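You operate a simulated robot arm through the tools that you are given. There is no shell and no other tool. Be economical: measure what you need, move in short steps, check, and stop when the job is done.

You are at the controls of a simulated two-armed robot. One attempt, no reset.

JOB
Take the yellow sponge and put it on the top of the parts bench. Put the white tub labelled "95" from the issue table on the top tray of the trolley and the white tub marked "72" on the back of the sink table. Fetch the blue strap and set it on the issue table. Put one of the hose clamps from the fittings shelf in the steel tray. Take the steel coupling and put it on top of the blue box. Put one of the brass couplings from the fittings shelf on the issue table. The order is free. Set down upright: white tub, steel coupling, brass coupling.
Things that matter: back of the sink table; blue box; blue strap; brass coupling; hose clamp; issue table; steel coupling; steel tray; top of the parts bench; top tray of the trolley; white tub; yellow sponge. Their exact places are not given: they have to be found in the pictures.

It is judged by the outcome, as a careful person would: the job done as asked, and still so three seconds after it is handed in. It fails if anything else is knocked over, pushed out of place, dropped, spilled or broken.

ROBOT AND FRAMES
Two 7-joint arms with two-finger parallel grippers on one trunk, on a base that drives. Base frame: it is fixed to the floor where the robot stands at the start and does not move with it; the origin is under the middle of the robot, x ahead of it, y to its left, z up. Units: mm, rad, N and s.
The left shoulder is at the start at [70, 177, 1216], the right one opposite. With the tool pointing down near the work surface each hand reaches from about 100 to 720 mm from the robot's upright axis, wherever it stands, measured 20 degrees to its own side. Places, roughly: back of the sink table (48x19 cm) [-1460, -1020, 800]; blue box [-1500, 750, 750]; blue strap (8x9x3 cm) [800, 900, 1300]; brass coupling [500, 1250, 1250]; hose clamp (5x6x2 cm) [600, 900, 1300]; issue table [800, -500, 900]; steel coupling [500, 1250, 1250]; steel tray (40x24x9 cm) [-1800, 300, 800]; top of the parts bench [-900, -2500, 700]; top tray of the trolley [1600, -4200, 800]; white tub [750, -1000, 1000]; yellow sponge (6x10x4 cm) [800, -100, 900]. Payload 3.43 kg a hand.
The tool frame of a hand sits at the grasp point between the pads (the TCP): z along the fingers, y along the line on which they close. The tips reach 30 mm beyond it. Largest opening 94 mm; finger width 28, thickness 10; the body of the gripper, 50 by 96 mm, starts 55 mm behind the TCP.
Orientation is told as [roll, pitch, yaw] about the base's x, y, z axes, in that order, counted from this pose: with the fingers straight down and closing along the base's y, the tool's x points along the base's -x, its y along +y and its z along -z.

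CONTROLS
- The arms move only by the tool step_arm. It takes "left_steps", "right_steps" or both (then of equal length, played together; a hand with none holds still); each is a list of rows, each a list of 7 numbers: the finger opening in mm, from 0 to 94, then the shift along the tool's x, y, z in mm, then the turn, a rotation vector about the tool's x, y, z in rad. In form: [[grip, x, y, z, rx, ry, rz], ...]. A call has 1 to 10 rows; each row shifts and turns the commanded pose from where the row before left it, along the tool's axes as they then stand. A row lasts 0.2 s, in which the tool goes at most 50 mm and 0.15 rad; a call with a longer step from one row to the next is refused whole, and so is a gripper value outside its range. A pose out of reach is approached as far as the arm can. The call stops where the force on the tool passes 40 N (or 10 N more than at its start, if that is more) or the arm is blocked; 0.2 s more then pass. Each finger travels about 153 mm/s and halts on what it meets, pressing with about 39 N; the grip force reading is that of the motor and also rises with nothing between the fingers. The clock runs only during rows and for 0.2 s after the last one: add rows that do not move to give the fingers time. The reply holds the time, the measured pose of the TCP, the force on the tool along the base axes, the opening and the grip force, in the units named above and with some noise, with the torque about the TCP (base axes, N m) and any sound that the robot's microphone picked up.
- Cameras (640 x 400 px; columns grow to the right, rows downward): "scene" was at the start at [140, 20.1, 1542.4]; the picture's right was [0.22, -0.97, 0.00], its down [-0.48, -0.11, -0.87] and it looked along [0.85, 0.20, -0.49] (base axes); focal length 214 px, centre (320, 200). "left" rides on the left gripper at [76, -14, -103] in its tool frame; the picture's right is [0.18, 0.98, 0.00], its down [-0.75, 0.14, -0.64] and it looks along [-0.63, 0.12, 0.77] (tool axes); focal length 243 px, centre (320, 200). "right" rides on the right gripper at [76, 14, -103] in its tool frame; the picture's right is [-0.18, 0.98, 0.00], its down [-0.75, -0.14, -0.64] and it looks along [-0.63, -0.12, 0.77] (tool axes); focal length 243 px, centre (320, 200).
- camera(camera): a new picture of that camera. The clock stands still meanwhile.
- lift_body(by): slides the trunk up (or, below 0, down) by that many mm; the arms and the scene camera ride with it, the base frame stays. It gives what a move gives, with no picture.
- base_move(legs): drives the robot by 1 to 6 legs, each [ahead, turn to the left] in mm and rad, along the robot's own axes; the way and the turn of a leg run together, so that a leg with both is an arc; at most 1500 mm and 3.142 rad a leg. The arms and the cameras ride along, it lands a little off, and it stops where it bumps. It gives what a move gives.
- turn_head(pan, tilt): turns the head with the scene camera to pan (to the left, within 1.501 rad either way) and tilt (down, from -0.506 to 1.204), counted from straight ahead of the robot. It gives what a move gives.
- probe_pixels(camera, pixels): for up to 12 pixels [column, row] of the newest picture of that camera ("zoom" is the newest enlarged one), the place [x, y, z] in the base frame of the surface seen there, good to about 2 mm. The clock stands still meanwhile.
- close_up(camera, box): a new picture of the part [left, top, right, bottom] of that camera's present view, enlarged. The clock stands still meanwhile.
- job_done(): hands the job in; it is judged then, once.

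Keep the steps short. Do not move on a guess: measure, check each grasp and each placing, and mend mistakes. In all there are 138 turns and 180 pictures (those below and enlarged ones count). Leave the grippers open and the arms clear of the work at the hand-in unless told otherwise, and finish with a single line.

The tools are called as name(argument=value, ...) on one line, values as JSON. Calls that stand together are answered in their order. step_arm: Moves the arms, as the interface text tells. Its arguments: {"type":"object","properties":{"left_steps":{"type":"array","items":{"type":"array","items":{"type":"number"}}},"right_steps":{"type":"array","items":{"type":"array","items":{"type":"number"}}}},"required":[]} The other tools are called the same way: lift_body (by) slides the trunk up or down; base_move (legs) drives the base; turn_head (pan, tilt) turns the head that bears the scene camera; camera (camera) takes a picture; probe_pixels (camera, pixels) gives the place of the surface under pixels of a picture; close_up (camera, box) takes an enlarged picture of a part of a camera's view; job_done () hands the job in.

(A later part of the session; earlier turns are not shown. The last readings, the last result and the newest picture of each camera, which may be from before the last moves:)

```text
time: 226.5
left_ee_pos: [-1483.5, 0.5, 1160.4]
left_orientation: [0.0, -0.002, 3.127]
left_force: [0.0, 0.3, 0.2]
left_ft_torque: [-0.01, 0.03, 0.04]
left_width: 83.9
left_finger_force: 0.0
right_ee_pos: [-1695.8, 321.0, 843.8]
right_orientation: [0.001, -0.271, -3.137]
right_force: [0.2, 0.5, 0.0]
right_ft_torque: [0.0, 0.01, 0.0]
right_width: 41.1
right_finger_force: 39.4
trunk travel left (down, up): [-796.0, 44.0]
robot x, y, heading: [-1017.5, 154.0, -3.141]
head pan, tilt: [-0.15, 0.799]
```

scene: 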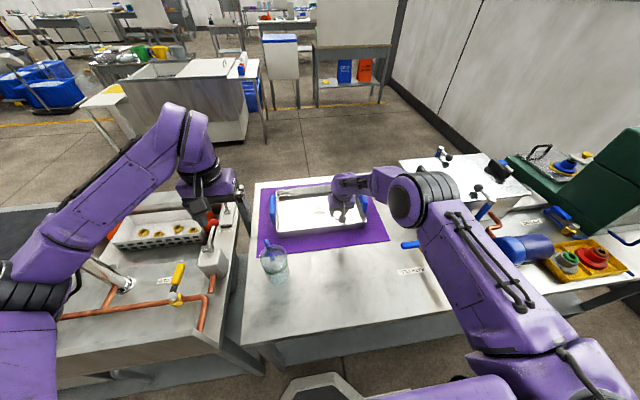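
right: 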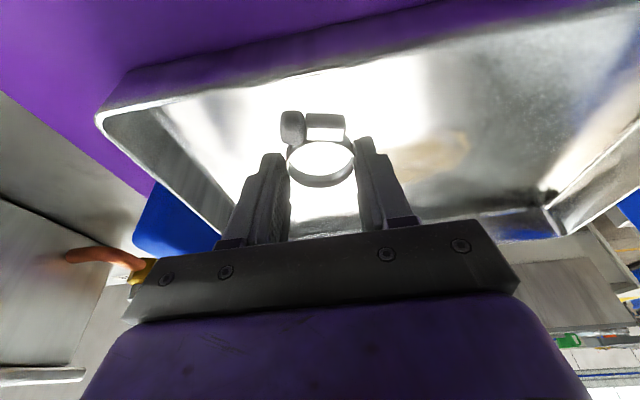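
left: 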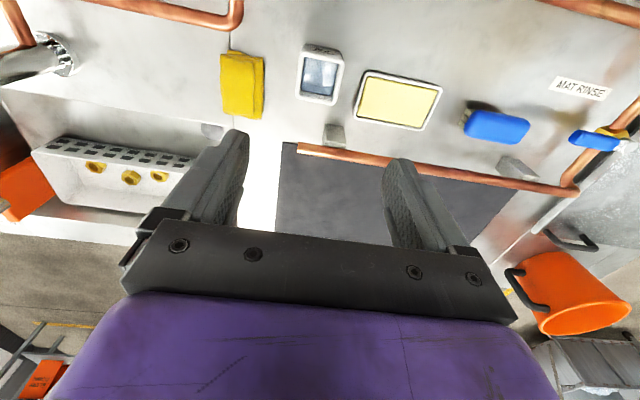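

step_arm(right_steps=[[0, 0.4, 0, 1.4, 0, 0, 0], [0, 0, 0, 0, 0, 0, 0]])

step_arm(right_steps=[[50, 0, 0, 0, 0, 0, 0], [70, 0, 0, 0, 0, 0, 0], [70, 0, 0, 0, 0, 0, 0], [70, -4, 0, -14.4, 0, 0, 0], [70, -8, 0, -29, 0, 0, 0], [70, -11, 0, -40, 0, 0, 0], [70, -11, 0, -40, 0, 0, 0], [70, -11, 0, -40, 0, 0, 0]])

camera(camera="right")

```text
time: 227.1
left_ee_pos: [-1483.6, 1.0, 1160.0]
left_orientation: [0.0, -0.003, 3.127]
left_force: [-0.3, 0.4, 0.3]
left_ft_torque: [-0.03, -0.04, 0.02]
left_width: 84.1
left_finger_force: 0.0
right_ee_pos: [-1695.4, 320.7, 843.9]
right_orientation: [0.002, -0.27, -3.137]
right_force: [0.0, 0.6, 2.7]
right_ft_torque: [0.04, 0.06, -0.02]
right_width: 41.1
right_finger_force: 39.3
trunk travel left (down, up): [-796.0, 44.0]
robot x, y, heading: [-1020.5, 156.5, -3.139]
head pan, tilt: [-0.15, 0.799]
```

```text
time: 228.9
left_ee_pos: [-1481.9, 1.3, 1160.2]
left_orientation: [-0.001, -0.004, 3.127]
left_force: [-0.1, -1.0, 0.6]
left_ft_torque: [0.01, 0.03, 0.01]
left_width: 84.0
left_finger_force: 0.0
right_ee_pos: [-1695.5, 322.4, 1013.0]
right_orientation: [0.003, -0.267, -3.135]
right_force: [-0.5, 0.6, 0.3]
right_ft_torque: [-0.03, 0.03, 0.02]
right_width: 70.1
right_finger_force: 0.0
trunk travel left (down, up): [-796.0, 44.0]
robot x, y, heading: [-1016.5, 157.3, -3.14]
head pan, tilt: [-0.15, 0.799]
```

```text
97 pictures are left
```

right: 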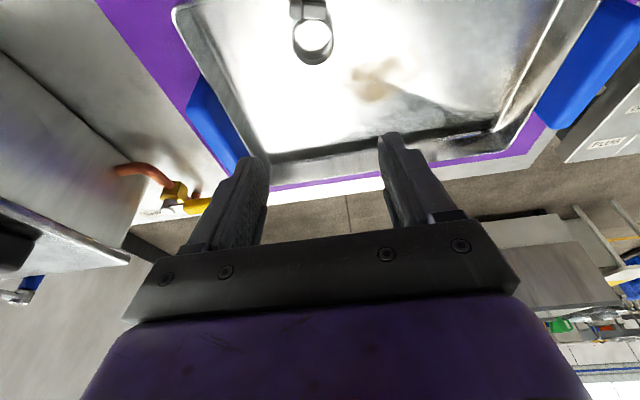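

Clamp sits in the tray. Withdraw the right hand and go back to the shelf for the strap.

step_arm(right_steps=[[70, 19.7, -8, -39.4, 0, 0, 0], [70, 19.7, -8, -39.4, 0, 0, 0], [70, 19.7, -8, -39.4, 0, 0, 0], [70, 19.7, -8, -39.4, 0, 0, 0], [70, 19.7, -8, -39.4, 0, 0, 0], [70, 19.7, -8, -39.4, 0, 0, 0], [70, 19.7, -8, -39.4, 0, 0, 0], [70, 19.7, -8, -39.4, 0, 0, 0], [70, 19.7, -8, -39.4, 0, 0, 0], [70, 19.7, -8, -39.4, 0, 0, 0]])

base_move(legs=[[-500, 0], [0, -1.57], [930, 0], [0, -1.57], [370, 0]])

turn_head(pan=0.0, tilt=0.45)

camera(camera="scene")

```text
time: 231.1
left_ee_pos: [-1482.6, 3.5, 1160.3]
left_orientation: [0.002, -0.004, 3.127]
left_force: [0.6, -0.1, 0.4]
left_ft_torque: [-0.01, 0.07, 0.02]
left_width: 83.8
left_finger_force: 0.0
right_ee_pos: [-1398.0, 405.3, 1341.6]
right_orientation: [0.003, -0.272, -3.139]
right_force: [0.5, 0.1, 0.7]
right_ft_torque: [-0.03, 0.06, -0.01]
right_width: 70.0
right_finger_force: 0.0
trunk travel left (down, up): [-796.0, 44.0]
robot x, y, heading: [-1016.6, 153.6, -3.14]
head pan, tilt: [-0.15, 0.799]
```

```text
time: 248.0
left_ee_pos: [310.6, 1219.9, 1160.1]
left_orientation: [-0.001, -0.006, -0.016]
left_force: [-1.0, -0.8, -0.3]
left_ft_torque: [0.04, -0.01, -0.02]
left_width: 83.8
left_finger_force: 0.1
right_ee_pos: [226.5, 817.7, 1340.3]
right_orientation: [0.002, -0.269, 0.004]
right_force: [-0.1, 0.3, 0.5]
right_ft_torque: [0.01, -0.01, 0.02]
right_width: 69.9
right_finger_force: 0.0
trunk travel left (down, up): [-796.0, 44.0]
robot x, y, heading: [-153.4, 1066.6, 0.007]
head pan, tilt: [-0.15, 0.799]
```

```text
time: 248.9
left_ee_pos: [310.1, 1218.9, 1159.5]
left_orientation: [0.001, -0.002, -0.016]
left_force: [-0.6, -0.3, -0.3]
left_ft_torque: [-0.02, 0.0, -0.01]
left_width: 84.0
left_finger_force: 0.2
right_ee_pos: [229.3, 817.7, 1340.3]
right_orientation: [0.002, -0.269, 0.001]
right_force: [0.1, -0.6, -0.8]
right_ft_torque: [0.04, 0.03, 0.0]
right_width: 69.9
right_finger_force: 0.1
trunk travel left (down, up): [-796.0, 44.0]
robot x, y, heading: [-157.9, 1068.2, 0.001]
head pan, tilt: [0.0, 0.45]
```

```text
96 pictures are left
```

scene: 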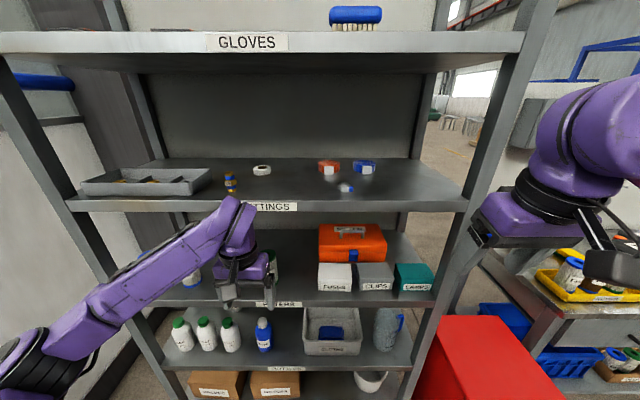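

Strap is visible at (364,166). Pull the left hand back, tilt the right hand forward (α≈39°), then drive in.

step_arm(left_steps=[[84, 38, 0, 0, 0, 0, 0], [84, 38, 0, 0, 0, 0, 0], [84, 38, 0, 0, 0, 0, 0], [84, 38, 0, 0, 0, 0, 0], [84, 0, 0, 0, 0, 0, 0], [84, 0, 0, 0, 0, 0, 0], [84, 0, 0, 0, 0, 0, 0], [84, 0, 0, 0, 0, 0, 0], [84, 0, 0, 0, 0, 0, 0]], right_steps=[[94, 0, 0, 0, 0, -0.124, 0], [94, 0, 0, 0, 0, -0.124, 0], [94, 0, 0, 0, 0, -0.124, 0], [94, 0, 0, 0, 0, -0.124, 0], [94, 0, 0, 0, 0, -0.124, 0], [94, -20.7, 30, -16.8, 0, 0, 0], [94, -20.7, 30, -16.8, 0, 0, 0], [94, -20.7, 30, -16.8, 0, 0, 0], [94, 0, 0, 0, 0, 0, 0]])

base_move(legs=[[200, 0]])

camera(camera="right")

camera(camera="scene")

```text
time: 250.9
left_ee_pos: [219.4, 1286.5, 1148.4]
left_orientation: [-0.002, -0.003, -0.019]
left_force: [-0.1, 0.2, -1.2]
left_ft_torque: [-0.03, 0.01, 0.0]
left_width: 84.0
left_finger_force: 0.2
left hand out of reach, approached as far as the arm can: row 1, 2, 3, 4
right_ee_pos: [227.5, 909.0, 1419.8]
right_orientation: [0.003, -0.888, 0.003]
right_force: [0.7, 0.0, 0.1]
right_ft_torque: [0.03, -0.01, 0.04]
right_width: 94.2
right_finger_force: 0.0
trunk travel left (down, up): [-796.0, 44.0]
robot x, y, heading: [-154.9, 1064.3, 0.002]
head pan, tilt: [0.0, 0.45]
```

```text
time: 252.5
left_ee_pos: [417.5, 1286.1, 1148.3]
left_orientation: [-0.003, -0.003, -0.02]
left_force: [-0.2, 0.4, 0.0]
left_ft_torque: [0.02, -0.02, -0.01]
left_width: 83.8
left_finger_force: 0.0
right_ee_pos: [423.8, 908.3, 1420.9]
right_orientation: [0.004, -0.892, 0.0]
right_force: [-1.0, 0.0, -0.1]
right_ft_torque: [0.0, -0.03, -0.04]
right_width: 93.9
right_finger_force: 0.2
trunk travel left (down, up): [-796.0, 44.0]
robot x, y, heading: [44.6, 1068.2, -0.0]
head pan, tilt: [0.0, 0.45]
```

```text
95 pictures are left
```

right: 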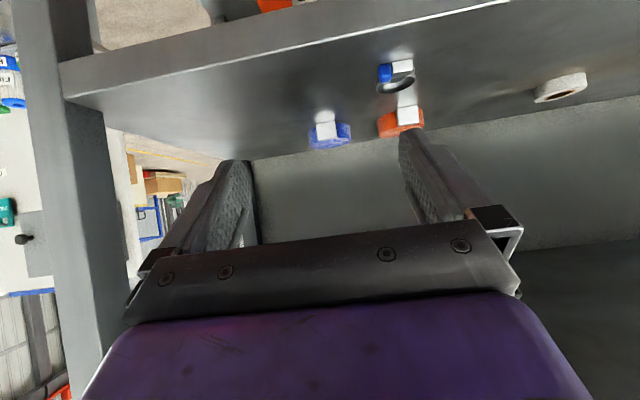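

```text
94 pictures are left
```

scene: 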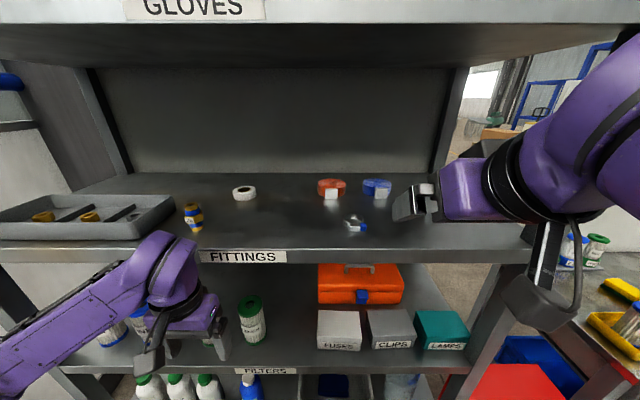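

close_up(camera="scene", box=[304, 165, 416, 235])

probe_pixels(camera="zoom", pixels=[[340, 110], [420, 75], [500, 110], [345, 130], [498, 130], [400, 195], [390, 100], [440, 160], [430, 90], [235, 110], [320, 320], [430, 200]])

```text
5.71 times, centred on (360, 200) of scene
```

zoom: 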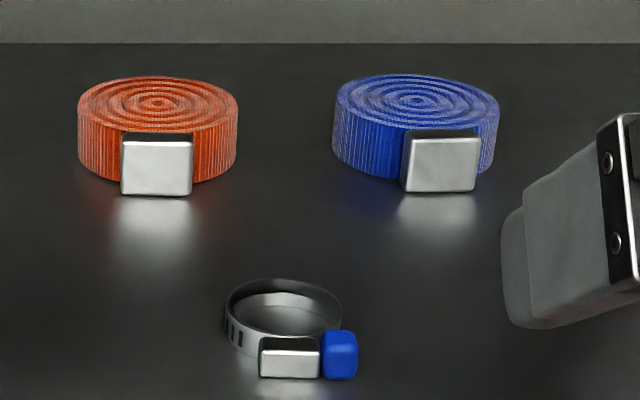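

```text
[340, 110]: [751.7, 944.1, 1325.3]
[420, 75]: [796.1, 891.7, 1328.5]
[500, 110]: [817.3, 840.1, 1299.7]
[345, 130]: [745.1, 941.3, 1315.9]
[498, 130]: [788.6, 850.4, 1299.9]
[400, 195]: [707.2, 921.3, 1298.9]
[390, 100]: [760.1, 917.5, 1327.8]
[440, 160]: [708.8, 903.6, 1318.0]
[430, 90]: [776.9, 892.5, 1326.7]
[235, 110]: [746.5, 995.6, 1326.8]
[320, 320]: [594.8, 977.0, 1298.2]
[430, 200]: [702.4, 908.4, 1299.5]
```

Strap centre ≈(757,906), 78 mm across, top 1328. Approach to 60 mm short.

step_arm(right_steps=[[94, -21.9, -0.3, 40.7, 0, 0, 0], [94, -21.9, -0.3, 40.7, 0, 0, 0], [94, -21.9, -0.3, 40.7, 0, 0, 0], [94, -21.9, -0.3, 40.7, 0, 0, 0], [94, -21.9, -0.3, 40.7, 0, 0, 0], [94, -21.9, -0.3, 40.7, 0, 0, 0], [94, 0, 0, 0, 0, 0, 0]])

camera(camera="right")

camera(camera="scene")

```text
time: 254.1
left_ee_pos: [418.7, 1284.5, 1148.1]
left_orientation: [0.0, -0.004, -0.02]
left_force: [-0.3, 0.8, -0.3]
left_ft_torque: [0.03, -0.04, 0.06]
left_width: 83.8
left_finger_force: 0.0
right_ee_pos: [699.4, 905.9, 1369.6]
right_orientation: [0.003, -0.893, -0.001]
right_force: [-0.6, -0.2, 0.2]
right_ft_torque: [0.01, -0.01, 0.05]
right_width: 93.7
right_finger_force: 0.0
trunk travel left (down, up): [-796.0, 44.0]
robot x, y, heading: [42.4, 1062.4, 0.002]
head pan, tilt: [0.0, 0.45]
```

```text
92 pictures are left
```

right: 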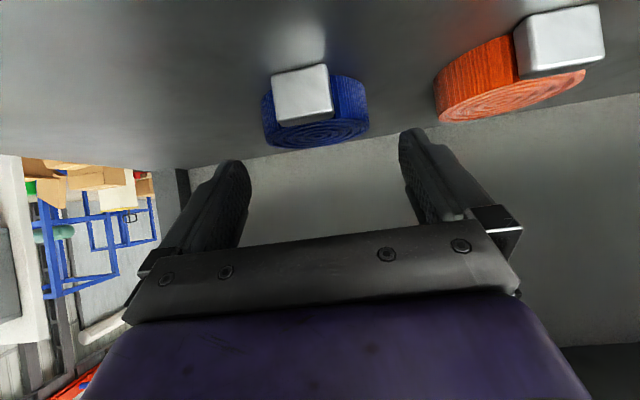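

```text
91 pictures are left
```

scene: 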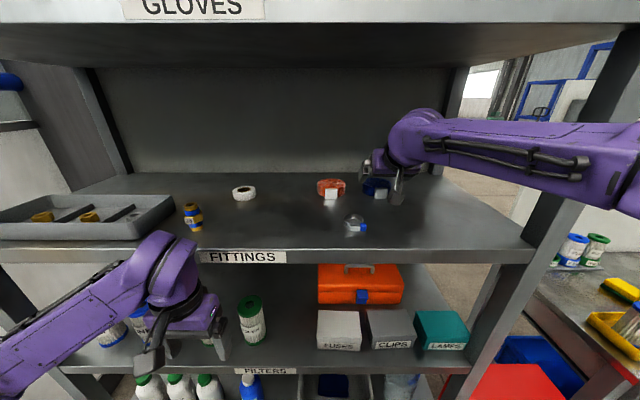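

probe_pixels(camera="right", pixels=[[266, 112], [365, 105], [300, 95], [365, 125], [268, 130], [320, 148], [368, 90]])

probe_pixels(camera="scene", pixels=[[560, 190], [620, 180], [610, 150], [520, 175], [590, 200], [430, 115]])

```text
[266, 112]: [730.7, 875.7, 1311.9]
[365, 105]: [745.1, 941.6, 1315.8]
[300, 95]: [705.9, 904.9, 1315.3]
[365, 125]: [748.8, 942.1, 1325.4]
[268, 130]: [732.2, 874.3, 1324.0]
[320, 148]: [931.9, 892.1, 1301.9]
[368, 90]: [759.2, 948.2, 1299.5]
```

```text
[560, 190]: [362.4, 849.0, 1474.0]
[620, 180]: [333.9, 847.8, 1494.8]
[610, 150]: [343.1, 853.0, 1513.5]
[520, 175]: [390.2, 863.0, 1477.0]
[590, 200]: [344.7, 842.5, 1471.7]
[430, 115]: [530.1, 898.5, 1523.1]
```

Aligned. Final 58 mm and close.

step_arm(right_steps=[[94, 0.9, 0, 20, 0, 0, 0], [94, 0.9, 0, 20, 0, 0, 0], [94, 0.9, 0, 18, 0, 0, 0], [94, 0, 0, 0, 0, 0, 0], [80, 0, 0, 0, 0, 0, 0], [50, 0, 0, 0, 0, 0, 0], [50, 0, 0, 0, 0, 0, 0]])

camera(camera="right")

```text
time: 255.7
left_ee_pos: [420.0, 1284.6, 1147.4]
left_orientation: [-0.002, -0.001, -0.023]
left_force: [-0.7, 0.9, 0.6]
left_ft_torque: [-0.01, 0.0, 0.0]
left_width: 83.8
left_finger_force: 0.0
right_ee_pos: [740.4, 905.9, 1330.9]
right_orientation: [0.005, -0.89, -0.001]
right_force: [-0.1, -0.9, -0.2]
right_ft_torque: [-0.06, 0.02, -0.04]
right_width: 78.7
right_finger_force: 38.7
trunk travel left (down, up): [-796.0, 44.0]
robot x, y, heading: [47.5, 1062.2, -0.004]
head pan, tilt: [0.0, 0.45]
```

```text
90 pictures are left
```

right: 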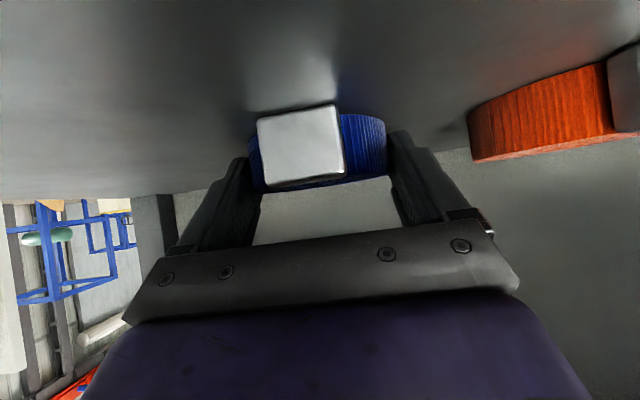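

Gripped. Lift gently and withdraw.

step_arm(right_steps=[[50, -3, 0, -2.5, 0, 0, 0], [50, -6, 0, -5, 0, 0, 0], [50, -12, 0, -9.6, 0, 0, 0], [50, -12, 0, -9.6, 0, 0, 0], [50, 0, 0, 0, 0, 0, 0]])

step_arm(right_steps=[[50, 26.9, 0, -33.4, 0, 0, 0], [50, 26.9, 0, -33.4, 0, 0, 0], [50, 26.9, 0, -33.4, 0, 0, 0], [50, 26.9, 0, -33.4, 0, 0, 0], [50, 26.9, 0, -33.4, 0, 0, 0], [50, 26.9, 0, -33.4, 0, 0, 0], [50, 26.9, 0, -33.4, 0, 0, 0], [50, 0, 0, 0, 0, 0, 0]])

camera(camera="right")

```text
time: 256.9
left_ee_pos: [419.7, 1285.9, 1148.9]
left_orientation: [-0.001, -0.002, -0.021]
left_force: [0.2, -0.3, -0.1]
left_ft_torque: [-0.01, -0.01, -0.01]
left_width: 84.0
left_finger_force: 0.0
right_ee_pos: [741.3, 907.7, 1372.2]
right_orientation: [0.003, -0.89, 0.001]
right_force: [0.3, -0.3, -1.7]
right_ft_torque: [0.05, 0.01, -0.03]
right_width: 78.9
right_finger_force: 39.0
trunk travel left (down, up): [-796.0, 44.0]
robot x, y, heading: [43.1, 1067.9, -0.001]
head pan, tilt: [0.0, 0.45]
```

```text
time: 258.7
left_ee_pos: [419.8, 1286.2, 1147.3]
left_orientation: [-0.001, -0.001, -0.019]
left_force: [1.0, -0.5, -0.7]
left_ft_torque: [0.02, 0.02, 0.01]
left_width: 84.0
left_finger_force: 0.1
right_ee_pos: [440.1, 908.9, 1375.4]
right_orientation: [0.0, -0.887, 0.003]
right_force: [-0.1, 0.1, -2.1]
right_ft_torque: [0.0, 0.04, -0.02]
right_width: 78.7
right_finger_force: 38.9
trunk travel left (down, up): [-796.0, 44.0]
robot x, y, heading: [42.4, 1065.2, 0.0]
head pan, tilt: [0.0, 0.45]
```

```text
89 pictures are left
```

right: 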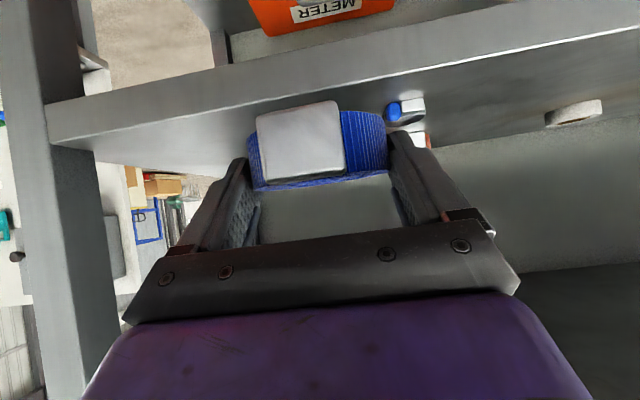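

Strap held. Raise the left hand, and drive to the issue table.

step_arm(left_steps=[[84, 0, 0, -45, 0, 0, 0], [84, 0, 0, -45, 0, 0, 0], [84, 0, 0, -45, 0, 0, 0], [84, 0, 0, -45, 0, 0, 0], [84, 0, 0, -45, 0, 0, 0], [84, 0, 0, 0, 0, 0, 0]])

base_move(legs=[[-420, 0], [0, -1.571], [1500, 0], [440, 0], [0, 1.59]])

lift_body(by=-390)

turn_head(pan=0.0, tilt=0.5)

camera(camera="scene")

```text
time: 260.1
left_ee_pos: [422.8, 1288.4, 1372.6]
left_orientation: [-0.002, -0.003, -0.02]
left_force: [0.6, -0.4, 0.3]
left_ft_torque: [0.0, 0.01, 0.05]
left_width: 84.2
left_finger_force: 0.1
left hand out of reach, approached as far as the arm can: row 1
right_ee_pos: [440.2, 908.9, 1375.2]
right_orientation: [0.004, -0.889, 0.003]
right_force: [0.7, -0.8, -0.8]
right_ft_torque: [-0.03, 0.03, 0.02]
right_width: 78.7
right_finger_force: 39.4
trunk travel left (down, up): [-796.0, 44.0]
robot x, y, heading: [43.2, 1064.0, 0.005]
head pan, tilt: [0.0, 0.45]
```

```text
time: 279.6
left_ee_pos: [-35.5, -652.0, 1372.6]
left_orientation: [-0.001, 0.0, -0.048]
left_force: [-0.4, -0.9, -0.1]
left_ft_torque: [-0.02, 0.01, 0.0]
left_width: 83.9
left_finger_force: 0.1
right_ee_pos: [-29.3, -1033.1, 1375.2]
right_orientation: [0.003, -0.888, -0.026]
right_force: [-0.2, -0.2, -1.3]
right_ft_torque: [0.01, 0.02, -0.02]
right_width: 78.6
right_finger_force: 38.9
trunk travel left (down, up): [-796.0, 44.0]
robot x, y, heading: [-417.9, -866.4, -0.024]
head pan, tilt: [0.0, 0.45]
```

```text
time: 283.4
left_ee_pos: [-36.5, -651.8, 982.5]
left_orientation: [0.001, -0.003, -0.047]
left_force: [-0.5, 0.0, -0.1]
left_ft_torque: [0.0, -0.04, -0.01]
left_width: 84.0
left_finger_force: 0.0
right_ee_pos: [-28.6, -1032.5, 985.3]
right_orientation: [0.003, -0.889, -0.026]
right_force: [0.2, -0.8, -0.8]
right_ft_torque: [0.02, 0.0, -0.01]
right_width: 78.7
right_finger_force: 39.3
trunk travel left (down, up): [-406.0, 434.0]
robot x, y, heading: [-421.7, -862.4, -0.027]
head pan, tilt: [0.0, 0.45]
```

```text
time: 284.0
left_ee_pos: [-36.4, -651.3, 981.5]
left_orientation: [0.0, -0.002, -0.047]
left_force: [0.2, -0.6, -0.6]
left_ft_torque: [0.02, -0.01, 0.01]
left_width: 84.0
left_finger_force: 0.1
right_ee_pos: [-30.3, -1031.6, 986.2]
right_orientation: [0.003, -0.89, -0.026]
right_force: [-0.3, -0.6, -1.1]
right_ft_torque: [0.0, 0.01, -0.02]
right_width: 78.6
right_finger_force: 39.3
trunk travel left (down, up): [-406.0, 434.0]
robot x, y, heading: [-418.8, -863.9, -0.022]
head pan, tilt: [0.0, 0.499]
```

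```text
88 pictures are left
```

scene: 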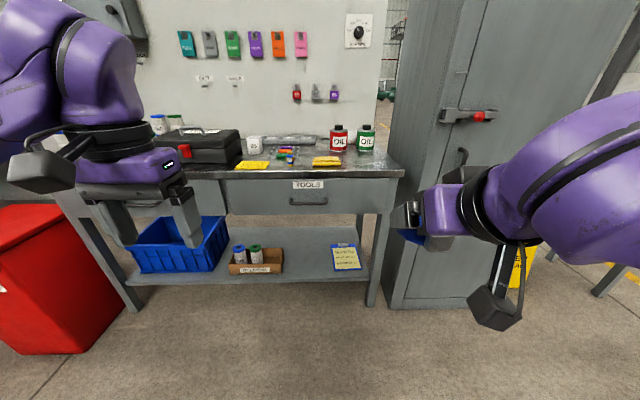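

base_move(legs=[[440, 0.024]])

turn_head(pan=-0.3, tilt=0.7)

camera(camera="scene")

camera(camera="right")

```text
time: 286.7
left_ee_pos: [400.5, -647.5, 981.2]
left_orientation: [0.0, -0.004, -0.022]
left_force: [-0.9, -0.8, 0.3]
left_ft_torque: [0.03, 0.0, 0.01]
left_width: 83.8
left_finger_force: 0.0
right_ee_pos: [416.1, -1029.0, 986.5]
right_orientation: [0.004, -0.889, -0.003]
right_force: [0.2, -0.4, -1.8]
right_ft_torque: [0.02, 0.01, 0.0]
right_width: 78.5
right_finger_force: 39.0
trunk travel left (down, up): [-406.0, 434.0]
robot x, y, heading: [21.6, -868.3, -0.006]
head pan, tilt: [0.0, 0.499]
```

```text
time: 287.5
left_ee_pos: [399.9, -649.2, 982.0]
left_orientation: [0.0, -0.001, -0.021]
left_force: [0.1, 0.2, 0.4]
left_ft_torque: [0.01, -0.01, 0.0]
left_width: 83.9
left_finger_force: 0.1
right_ee_pos: [416.5, -1027.9, 985.0]
right_orientation: [0.004, -0.89, -0.001]
right_force: [-0.2, -1.2, -1.0]
right_ft_torque: [0.0, 0.01, 0.01]
right_width: 78.7
right_finger_force: 39.7
trunk travel left (down, up): [-406.0, 434.0]
robot x, y, heading: [24.4, -868.6, 0.001]
head pan, tilt: [-0.3, 0.7]
```

```text
87 pictures are left
```

scene: 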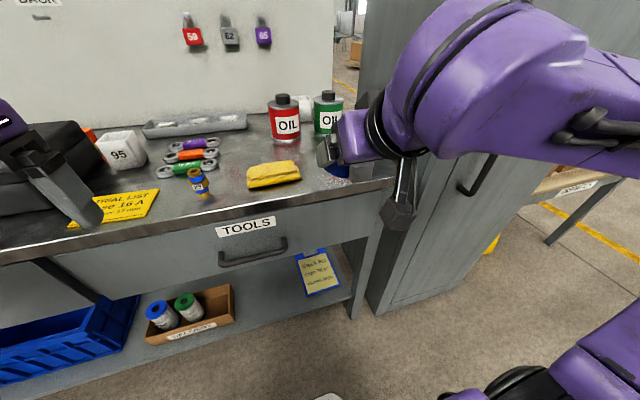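

```text
86 pictures are left
```

right: 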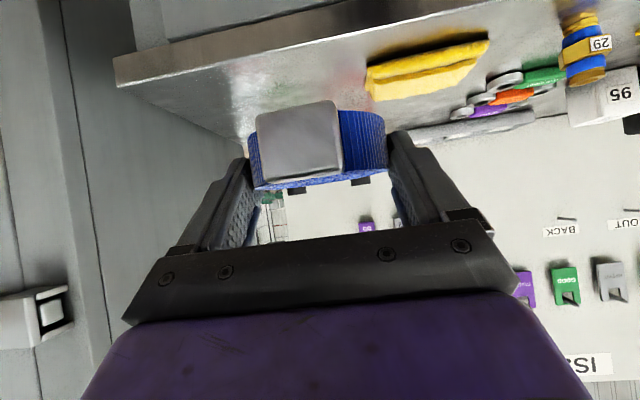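

step_arm(right_steps=[[50, -6.4, -8, 41.6, 0, 0, 0], [50, -6.4, -8, 41.6, 0, 0, 0], [50, -6.4, -8, 41.6, 0, 0, 0], [50, -6.4, -8, 41.6, 0, 0, 0], [50, 0, 0, 0, 0, 0, 0]])

camera(camera="right")

step_arm(right_steps=[[50, 3.9, 0, 3.1, 0, 0, 0], [50, 1.5, 0, 1.3, 0, 0, 0], [50, 0, 0, 0, 0, 0, 0]])

```text
time: 288.7
left_ee_pos: [399.8, -649.1, 982.4]
left_orientation: [0.001, -0.003, -0.022]
left_force: [-0.3, 0.1, -0.3]
left_ft_torque: [0.0, -0.06, 0.0]
left_width: 84.1
left_finger_force: 0.1
right_ee_pos: [562.9, -1059.6, 902.0]
right_orientation: [0.004, -0.89, -0.003]
right_force: [-0.6, -0.1, -0.5]
right_ft_torque: [0.0, 0.04, 0.04]
right_width: 78.7
right_finger_force: 39.1
trunk travel left (down, up): [-406.0, 434.0]
robot x, y, heading: [21.3, -870.3, -0.002]
head pan, tilt: [-0.3, 0.7]
```

```text
85 pictures are left
```

right: 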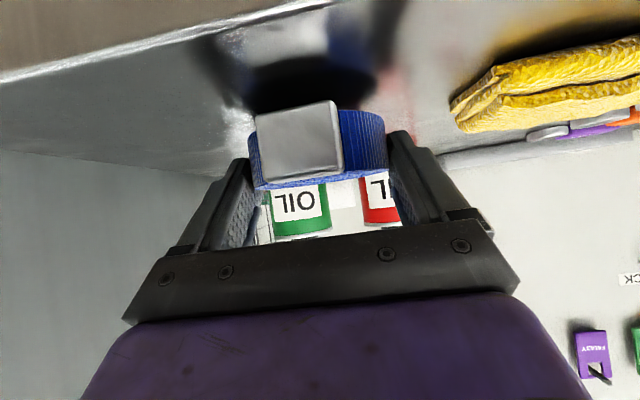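

```text
time: 289.5
left_ee_pos: [400.5, -647.7, 982.4]
left_orientation: [0.001, -0.001, -0.022]
left_force: [-0.3, 0.7, 0.2]
left_ft_torque: [-0.01, 0.02, 0.0]
left_width: 84.0
left_finger_force: 0.0
right_ee_pos: [562.1, -1061.2, 894.4]
right_orientation: [0.003, -0.889, -0.004]
right_force: [0.5, -0.4, -1.9]
right_ft_torque: [0.01, -0.03, 0.0]
right_width: 78.6
right_finger_force: 38.8
trunk travel left (down, up): [-406.0, 434.0]
robot x, y, heading: [26.0, -871.1, -0.002]
head pan, tilt: [-0.3, 0.7]
```

Lower the last few mm in small steps.

step_arm(right_steps=[[50, 1.2, 0, 0.95, 0, 0, 0], [50, 0, 0, 0, 0, 0, 0]])

step_arm(right_steps=[[50, 1.0, 0, 0.8, 0, 0, 0], [50, 0, 0, 0, 0, 0, 0]])

step_arm(right_steps=[[50, 0.8, 0, 0.6, 0, 0, 0], [50, 0, 0, 0, 0, 0, 0]])

```text
time: 290.1
left_ee_pos: [399.6, -647.5, 981.9]
left_orientation: [0.0, -0.001, -0.024]
left_force: [0.8, 1.2, 1.0]
left_ft_torque: [-0.02, -0.01, 0.0]
left_width: 83.7
left_finger_force: 0.1
right_ee_pos: [562.2, -1061.8, 893.7]
right_orientation: [0.003, -0.89, -0.003]
right_force: [0.2, 0.6, -0.7]
right_ft_torque: [-0.01, -0.05, -0.01]
right_width: 78.7
right_finger_force: 39.1
trunk travel left (down, up): [-406.0, 434.0]
robot x, y, heading: [20.1, -871.1, 0.003]
head pan, tilt: [-0.3, 0.7]
```

```text
time: 290.7
left_ee_pos: [400.0, -648.1, 981.8]
left_orientation: [-0.001, -0.002, -0.023]
left_force: [-0.1, 1.1, -0.8]
left_ft_torque: [0.0, 0.0, 0.01]
left_width: 83.8
left_finger_force: 0.1
right_ee_pos: [562.2, -1060.9, 893.3]
right_orientation: [0.003, -0.894, -0.003]
right_force: [3.7, -2.9, 8.4]
right_ft_torque: [-0.33, -0.56, -0.04]
right_width: 78.5
right_finger_force: 39.2
trunk travel left (down, up): [-406.0, 434.0]
robot x, y, heading: [17.6, -868.0, -0.001]
head pan, tilt: [-0.3, 0.7]
```

```text
time: 291.3
left_ee_pos: [400.4, -647.9, 982.7]
left_orientation: [-0.001, -0.005, -0.022]
left_force: [0.8, 0.0, 0.3]
left_ft_torque: [0.01, 0.0, -0.02]
left_width: 83.9
left_finger_force: 0.2
right_ee_pos: [562.1, -1061.2, 891.9]
right_orientation: [0.002, -0.895, -0.003]
right_force: [9.8, -5.7, 22.4]
right_ft_torque: [-0.51, -0.56, 0.03]
right_width: 78.6
right_finger_force: 39.0
trunk travel left (down, up): [-406.0, 434.0]
robot x, y, heading: [21.5, -869.4, -0.001]
head pan, tilt: [-0.3, 0.7]
```

Firm contact. Open and back out.

step_arm(right_steps=[[84, -0.8, 0, -0.6, 0, 0, 0], [94, 0, 0, 0, 0, 0, 0], [94, 0, 0, 0, 0, 0, 0], [94, 0, 0, -20, 0, 0, 0], [94, 0, 0, -40, 0, 0, 0], [94, 0, 0, -45, 0, 0, 0], [94, 0, 0, -45, 0, 0, 0], [94, 0, 0, 0, 0, 0, 0]])

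camera(camera="right")

camera(camera="scene")

```text
time: 293.1
left_ee_pos: [401.1, -648.0, 981.5]
left_orientation: [-0.001, -0.001, -0.023]
left_force: [0.9, -0.2, 0.2]
left_ft_torque: [0.0, -0.02, 0.02]
left_width: 84.1
left_finger_force: 0.1
right_ee_pos: [445.6, -1061.4, 983.9]
right_orientation: [0.002, -0.888, 0.0]
right_force: [0.2, -0.2, 0.2]
right_ft_torque: [0.02, 0.05, -0.02]
right_width: 94.0
right_finger_force: 0.1
trunk travel left (down, up): [-406.0, 434.0]
robot x, y, heading: [23.2, -869.1, -0.005]
head pan, tilt: [-0.3, 0.7]
```

```text
84 pictures are left
```

right: 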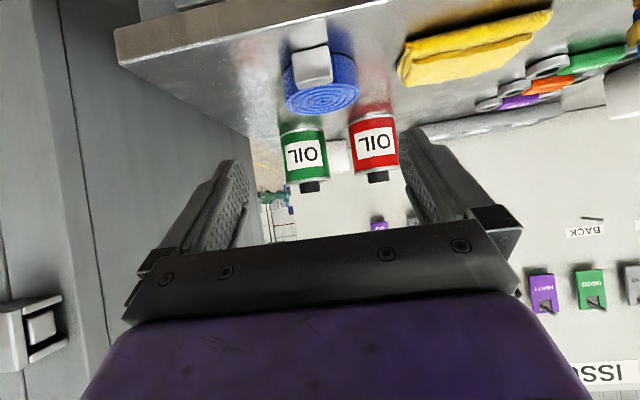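

```text
83 pictures are left
```

scene: 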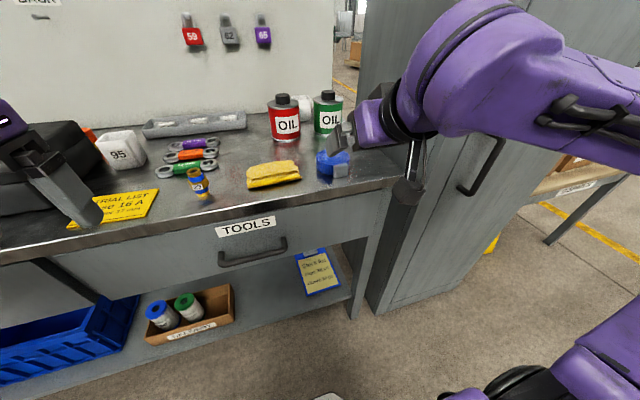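

Strap placed on the table. Raise trunk, make the right tool vertical, and move to between the sponge and tub 95.

lift_body(by=340)

step_arm(right_steps=[[94, 0, 0, 0, 0, 0.127, 0], [94, 0, 0, 0, 0, 0.127, 0], [94, 0, 0, 0, 0, 0.127, 0], [94, 0, 0, 0, 0, 0.127, 0], [94, 0, 0, 0, 0, 0.127, 0], [94, 0, 0, 0, 0, 0.127, 0], [94, 0, 0, 0, 0, 0.126, 0], [94, 0, 0, 0, 0, 0, 0]])

base_move(legs=[[-280, 0], [0, 1.57], [510, 0], [0, -1.57], [290, 0]])

turn_head(pan=0.0, tilt=0.75)

camera(camera="scene")

```text
time: 296.4
left_ee_pos: [400.0, -648.0, 1322.1]
left_orientation: [0.001, -0.002, -0.024]
left_force: [-0.2, 0.0, -0.3]
left_ft_torque: [-0.03, 0.04, -0.03]
left_width: 83.7
left_finger_force: 0.0
right_ee_pos: [445.2, -1061.4, 1324.9]
right_orientation: [0.006, -0.89, -0.002]
right_force: [-0.3, -0.3, 0.5]
right_ft_torque: [-0.03, -0.02, -0.02]
right_width: 93.9
right_finger_force: 0.1
trunk travel left (down, up): [-746.0, 94.0]
robot x, y, heading: [22.2, -868.6, -0.002]
head pan, tilt: [-0.3, 0.7]
```

```text
time: 298.2
left_ee_pos: [400.4, -648.4, 1322.5]
left_orientation: [-0.001, -0.001, -0.022]
left_force: [-0.2, 0.2, 0.0]
left_ft_torque: [-0.01, -0.04, 0.01]
left_width: 84.0
left_finger_force: 0.0
right_ee_pos: [445.8, -1061.7, 1324.8]
right_orientation: [0.001, 0.0, 0.0]
right_force: [0.1, -0.9, -1.4]
right_ft_torque: [0.01, 0.0, -0.02]
right_width: 94.1
right_finger_force: 0.1
trunk travel left (down, up): [-746.0, 94.0]
robot x, y, heading: [22.3, -871.9, 0.003]
head pan, tilt: [-0.3, 0.7]
```

```text
time: 312.0
left_ee_pos: [396.3, -139.9, 1323.3]
left_orientation: [-0.003, -0.003, -0.01]
left_force: [-0.9, 0.3, -0.2]
left_ft_torque: [-0.03, -0.01, 0.02]
left_width: 83.8
left_finger_force: 0.1
right_ee_pos: [449.3, -552.2, 1325.1]
right_orientation: [0.002, -0.004, 0.015]
right_force: [0.0, 0.1, 0.0]
right_ft_torque: [0.0, 0.02, -0.02]
right_width: 94.2
right_finger_force: 0.1
trunk travel left (down, up): [-746.0, 94.0]
robot x, y, heading: [20.7, -365.2, 0.009]
head pan, tilt: [-0.3, 0.7]
```

```text
time: 312.8
left_ee_pos: [398.6, -139.6, 1323.0]
left_orientation: [-0.002, -0.002, -0.009]
left_force: [0.1, -0.1, -0.1]
left_ft_torque: [-0.02, 0.01, 0.03]
left_width: 83.9
left_finger_force: 0.0
right_ee_pos: [450.4, -552.7, 1324.1]
right_orientation: [0.002, -0.001, 0.015]
right_force: [0.5, -0.1, -0.1]
right_ft_torque: [0.02, -0.01, 0.0]
right_width: 94.1
right_finger_force: 0.0
trunk travel left (down, up): [-746.0, 94.0]
robot x, y, heading: [17.9, -364.7, 0.013]
head pan, tilt: [0.0, 0.75]
```

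```text
82 pictures are left
```

scene: 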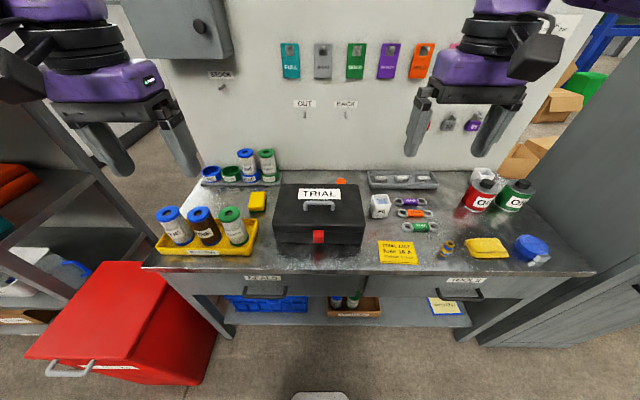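

close_up(camera="scene", box=[230, 160, 438, 290])

probe_pixels(camera="zoom", pixels=[[435, 112], [490, 110], [450, 140], [495, 135], [445, 175], [412, 130], [412, 200], [60, 105], [110, 105], [85, 95], [55, 150], [110, 150]])

```text
3.08 times, centred on (334, 225) of scene
```

zoom: 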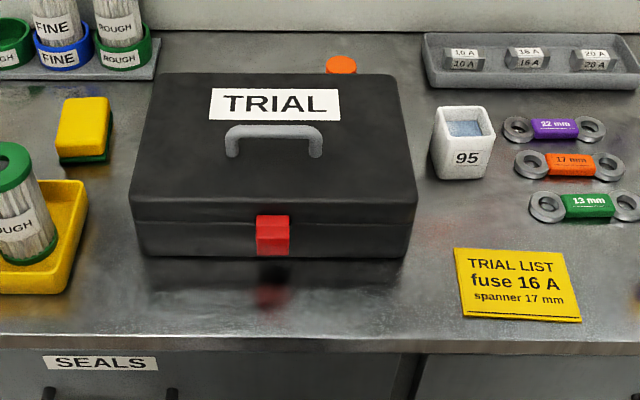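

```text
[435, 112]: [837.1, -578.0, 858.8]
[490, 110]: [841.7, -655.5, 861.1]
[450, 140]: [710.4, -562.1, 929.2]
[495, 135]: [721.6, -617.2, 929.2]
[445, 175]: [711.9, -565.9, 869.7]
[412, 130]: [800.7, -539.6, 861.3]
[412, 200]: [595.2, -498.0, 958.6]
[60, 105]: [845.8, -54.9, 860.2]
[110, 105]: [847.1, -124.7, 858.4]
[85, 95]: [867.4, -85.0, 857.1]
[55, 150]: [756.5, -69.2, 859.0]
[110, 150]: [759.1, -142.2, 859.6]
```

Drive 75 mm closer and view with both hand cameras.

base_move(legs=[[75, -0.012]])

step_arm(left_steps=[[84, -36, 6, 28, 0, 0, 0], [84, -36, 6, 28, 0, 0, 0], [84, -36, 6, 28, 0, 0, 0], [84, -36, 6, 28, 0, 0, 0], [84, -30, 6, 28, 0, 0, 0], [84, 0, 0, 0, 0, 0, 0]], right_steps=[[84, -36, -7, 30, 0, 0, 0], [84, -36, -7, 30, 0, 0, 0], [84, -36, -7, 30, 0, 0, 0], [84, -36, -7, 30, 0, 0, 0], [84, -30, -7, 30, 0, 0, 0], [84, 0, 0, 0, 0, 0, 0]])

camera(camera="left")

camera(camera="right")

```text
time: 313.9
left_ee_pos: [465.6, -143.6, 1326.2]
left_orientation: [-0.002, -0.014, -0.024]
left_force: [-0.5, 0.0, 0.2]
left_ft_torque: [-0.04, -0.05, -0.01]
left_width: 84.0
left_finger_force: 0.0
right_ee_pos: [511.5, -557.7, 1327.9]
right_orientation: [0.003, -0.009, 0.001]
right_force: [-0.3, -0.7, -0.3]
right_ft_torque: [-0.01, -0.08, 0.02]
right_width: 94.0
right_finger_force: 0.1
trunk travel left (down, up): [-746.0, 94.0]
robot x, y, heading: [96.2, -364.5, -0.001]
head pan, tilt: [0.0, 0.75]
```

```text
time: 315.2
left_ee_pos: [648.5, -119.3, 1183.2]
left_orientation: [-0.001, -0.003, -0.021]
left_force: [-0.3, 0.3, 0.2]
left_ft_torque: [-0.04, 0.0, 0.0]
left_width: 84.1
left_finger_force: 0.1
right_ee_pos: [692.2, -593.1, 1175.6]
right_orientation: [0.002, -0.004, -0.001]
right_force: [0.7, -0.2, 0.5]
right_ft_torque: [0.01, -0.08, -0.02]
right_width: 84.1
right_finger_force: 0.1
trunk travel left (down, up): [-746.0, 94.0]
robot x, y, heading: [91.8, -366.4, 0.001]
head pan, tilt: [0.0, 0.75]
```

```text
80 pictures are left
```

left: 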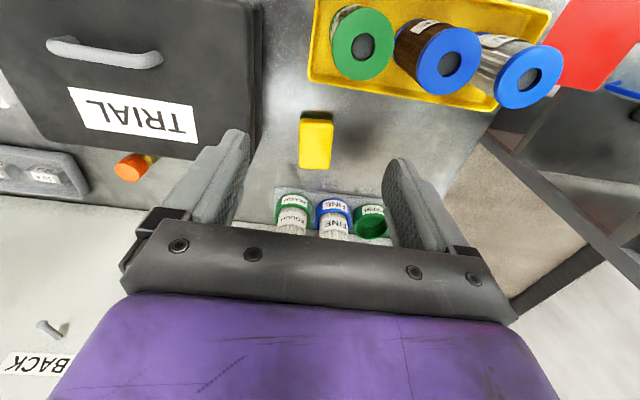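

```text
79 pictures are left
```

right: 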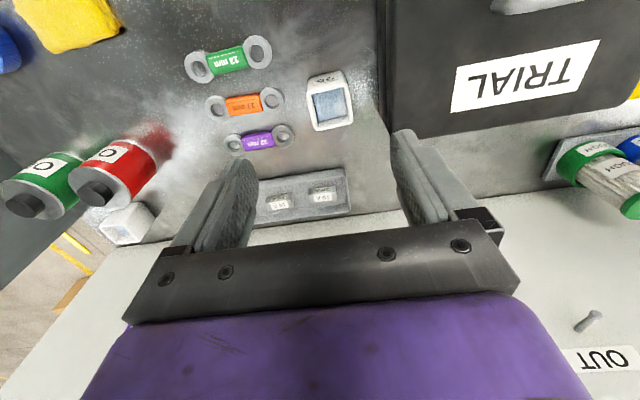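

probe_pixels(camera="right", pixels=[[312, 80], [344, 77], [313, 128], [351, 120], [330, 105], [382, 100], [382, 60], [288, 135], [285, 95], [311, 105], [348, 98], [270, 55]])

probe_pixels(camera="left", pixels=[[302, 122], [331, 123], [300, 165], [331, 166], [316, 145], [318, 112], [300, 140], [332, 140], [380, 210], [295, 200], [258, 120], [340, 205]])

```text
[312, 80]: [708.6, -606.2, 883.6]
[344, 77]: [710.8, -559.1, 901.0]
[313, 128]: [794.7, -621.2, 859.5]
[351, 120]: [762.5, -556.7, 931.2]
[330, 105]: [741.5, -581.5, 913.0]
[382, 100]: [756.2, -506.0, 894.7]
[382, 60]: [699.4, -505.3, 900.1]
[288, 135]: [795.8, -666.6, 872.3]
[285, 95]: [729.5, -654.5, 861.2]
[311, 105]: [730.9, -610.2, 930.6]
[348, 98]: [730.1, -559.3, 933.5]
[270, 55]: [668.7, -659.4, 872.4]
```

```text
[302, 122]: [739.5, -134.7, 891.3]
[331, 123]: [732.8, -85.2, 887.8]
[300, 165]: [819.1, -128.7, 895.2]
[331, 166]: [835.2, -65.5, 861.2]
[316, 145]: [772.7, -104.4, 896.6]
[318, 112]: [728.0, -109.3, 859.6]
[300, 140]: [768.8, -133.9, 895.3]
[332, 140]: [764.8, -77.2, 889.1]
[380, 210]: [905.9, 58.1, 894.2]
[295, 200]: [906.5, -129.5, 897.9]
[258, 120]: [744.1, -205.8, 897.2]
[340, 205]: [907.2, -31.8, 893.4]
```

Tub 95 centre ≈(738,−585), sponge centre ≈(780,−106), 58 mm wide, top 896. Go above both, then lower part way.

step_arm(left_steps=[[84, -38.7, 5.2, 0, 0, 0, 0], [84, -38.7, 5.2, 0, 0, 0, 0], [84, -38.7, 5.2, 0, 0, 0, 0], [84, 0, 0, 40, 0, 0, 0], [84, 0, 0, 40, 0, 0, 0], [84, 0, 0, 40, 0, 0, 0], [84, 0, 0, 40, 0, 0, 0], [84, 0, 0, 40, 0, 0, 0], [84, 0, 0, 0, 0, 0, 0]], right_steps=[[84, -14.5, 2.7, 0, 0, 0, 0], [84, -14.5, 2.7, 0, 0, 0, 0], [84, -14.5, 2.7, 0, 0, 0, 0], [84, 0, 0, 38, 0, 0, 0], [84, 0, 0, 38, 0, 0, 0], [84, 0, 0, 38, 0, 0, 0], [84, 0, 0, 38, 0, 0, 0], [84, 0, 0, 38, 0, 0, 0], [84, 0, 0, 0, 0, 0, 0]])

camera(camera="left")

camera(camera="right")

```text
time: 317.2
left_ee_pos: [755.1, -109.8, 986.4]
left_orientation: [0.0, -0.002, -0.023]
left_force: [-0.1, 0.3, 0.5]
left_ft_torque: [0.0, -0.02, 0.01]
left_width: 83.9
left_finger_force: 0.0
left hand out of reach, approached as far as the arm can: row 3
right_ee_pos: [738.9, -582.9, 984.9]
right_orientation: [0.003, -0.003, 0.001]
right_force: [-0.2, 0.2, 0.0]
right_ft_torque: [0.0, -0.04, 0.01]
right_width: 84.1
right_finger_force: 0.1
trunk travel left (down, up): [-746.0, 94.0]
robot x, y, heading: [92.0, -370.1, -0.003]
head pan, tilt: [0.0, 0.75]
```

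```text
78 pictures are left
```

left: 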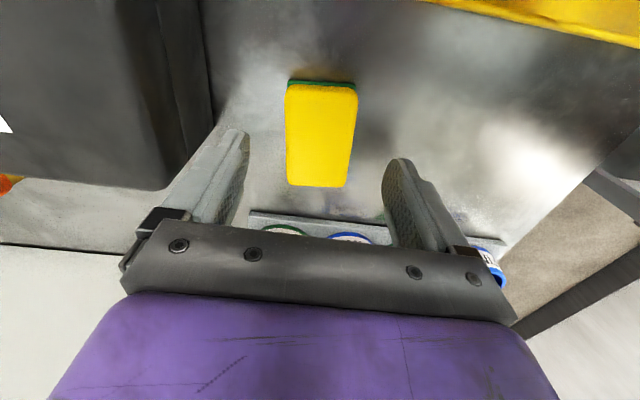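

```text
77 pictures are left
```

right: 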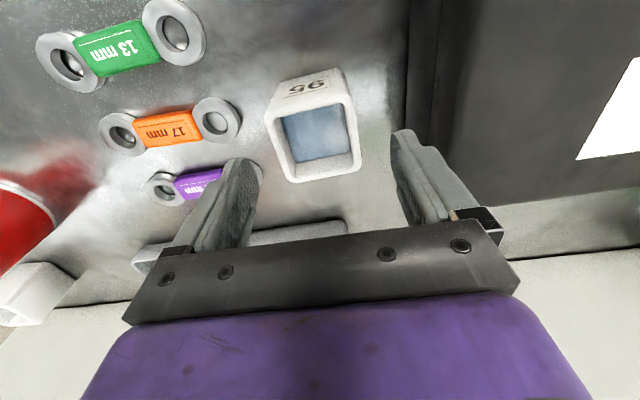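

probe_pixels(camera="left", pixels=[[290, 95], [356, 95], [290, 180], [346, 183], [320, 140]])

probe_pixels(camera="right", pixels=[[258, 175], [245, 165], [275, 115], [350, 100], [290, 178], [358, 162], [225, 120]])

```text
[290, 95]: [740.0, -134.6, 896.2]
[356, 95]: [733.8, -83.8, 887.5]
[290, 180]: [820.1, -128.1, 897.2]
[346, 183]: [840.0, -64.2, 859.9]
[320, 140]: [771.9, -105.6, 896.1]
```

```text
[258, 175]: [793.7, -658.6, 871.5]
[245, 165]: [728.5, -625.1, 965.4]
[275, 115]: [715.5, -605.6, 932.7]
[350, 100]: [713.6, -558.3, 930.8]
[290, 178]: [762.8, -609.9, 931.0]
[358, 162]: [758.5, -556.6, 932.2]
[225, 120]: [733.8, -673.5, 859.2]
```

Lower the rest and grip both gently.

step_arm(left_steps=[[84, 0, 2.5, 35, 0, 0, 0], [84, 0, 2.5, 30, 0, 0, 0], [84, 0, 0, 18, 0, 0, 0], [84, 0, 0, 9, 0, 0, 0], [84, 0, 0, 0, 0, 0, 0], [70, 0, 0, 0, 0, 0, 0], [60, 0, 0, 0, 0, 0, 0], [40, 0, 0, 0, 0, 0, 0], [20, 0, 0, 0, 0, 0, 0], [20, 0, 0, 0, 0, 0, 0]], right_steps=[[84, 0, -0.6, 30, 0, 0, 0], [84, 0, 0, 25, 0, 0, 0], [84, 0, 0, 15, 0, 0, 0], [84, 0, 0, 9, 0, 0, 0], [84, 0, 0, 0, 0, 0, 0], [74, 0, 0, 0, 0, 0, 0], [68, 0, 0, 0, 0, 0, 0], [62, 0, 0, 0, 0, 0, 0], [40, 0, 0, 0, 0, 0, 0], [40, 0, 0, 0, 0, 0, 0]])

camera(camera="left")

camera(camera="right")

```text
time: 319.4
left_ee_pos: [756.2, -103.5, 892.0]
left_orientation: [-0.002, -0.004, -0.023]
left_force: [1.0, -0.6, 0.8]
left_ft_torque: [-0.03, 0.04, 0.01]
left_width: 64.5
left_finger_force: 38.9
right_ee_pos: [739.4, -583.4, 906.9]
right_orientation: [0.003, -0.004, 0.001]
right_force: [0.7, -0.7, 0.6]
right_ft_torque: [-0.04, -0.02, 0.05]
right_width: 64.1
right_finger_force: 39.6
trunk travel left (down, up): [-746.0, 94.0]
robot x, y, heading: [95.9, -370.2, 0.001]
head pan, tilt: [0.0, 0.75]
```

```text
76 pictures are left
```

left: 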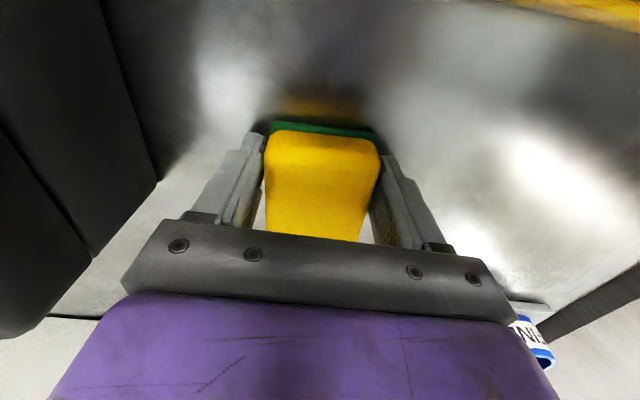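

```text
75 pictures are left
```

right: 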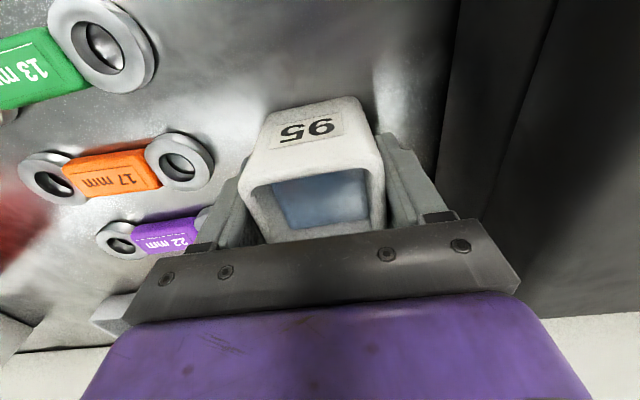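

Both held. Lift slowly.

step_arm(left_steps=[[20, 0, 0, -4, 0, 0, 0], [20, 0, 0, -10, 0, 0, 0], [20, 0, 0, -20, 0, 0, 0], [20, 0, 0, -30, 0, 0, 0], [20, 0, 0, -35, 0, 0, 0], [20, 0, 0, -35, 0, 0, 0], [20, 0, 0, -35, 0, 0, 0], [20, 0, 0, -35, 0, 0, 0], [20, 0, 0, -20, 0, 0, 0], [20, 0, 0, 0, 0, 0, 0]], right_steps=[[40, 0, 0, -4, 0, 0, 0], [40, 0, 0, -8, 0, 0, 0], [40, 0, 0, -15, 0, 0, 0], [40, 0, 0, -25, 0, 0, 0], [40, 0, 0, -30, 0, 0, 0], [40, 0, 0, -35, 0, 0, 0], [40, 0, 0, -35, 0, 0, 0], [40, 0, 0, -30, 0, 0, 0], [40, 0, 0, -20, 0, 0, 0], [40, 0, 0, 0, 0, 0, 0]])

camera(camera="scene")

```text
time: 321.6
left_ee_pos: [755.3, -100.3, 1115.0]
left_orientation: [-0.002, -0.003, -0.023]
left_force: [0.6, 0.1, -1.2]
left_ft_torque: [0.0, 0.03, -0.01]
left_width: 64.3
left_finger_force: 39.2
right_ee_pos: [738.8, -582.9, 1108.8]
right_orientation: [0.002, -0.002, 0.001]
right_force: [0.1, -0.3, -1.1]
right_ft_torque: [0.03, 0.01, 0.01]
right_width: 64.1
right_finger_force: 38.4
trunk travel left (down, up): [-746.0, 94.0]
robot x, y, heading: [95.0, -368.7, 0.001]
head pan, tilt: [0.0, 0.75]
```

```text
74 pictures are left
```

scene: 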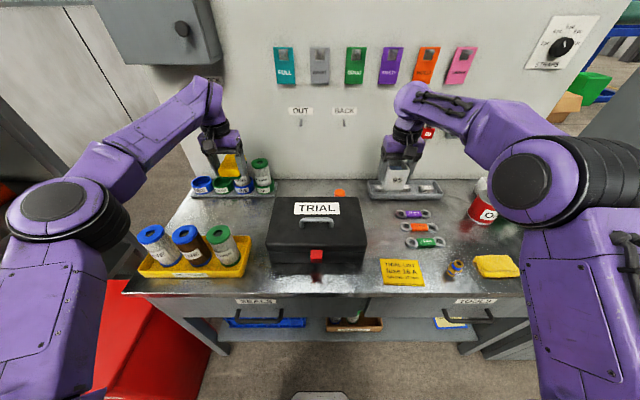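

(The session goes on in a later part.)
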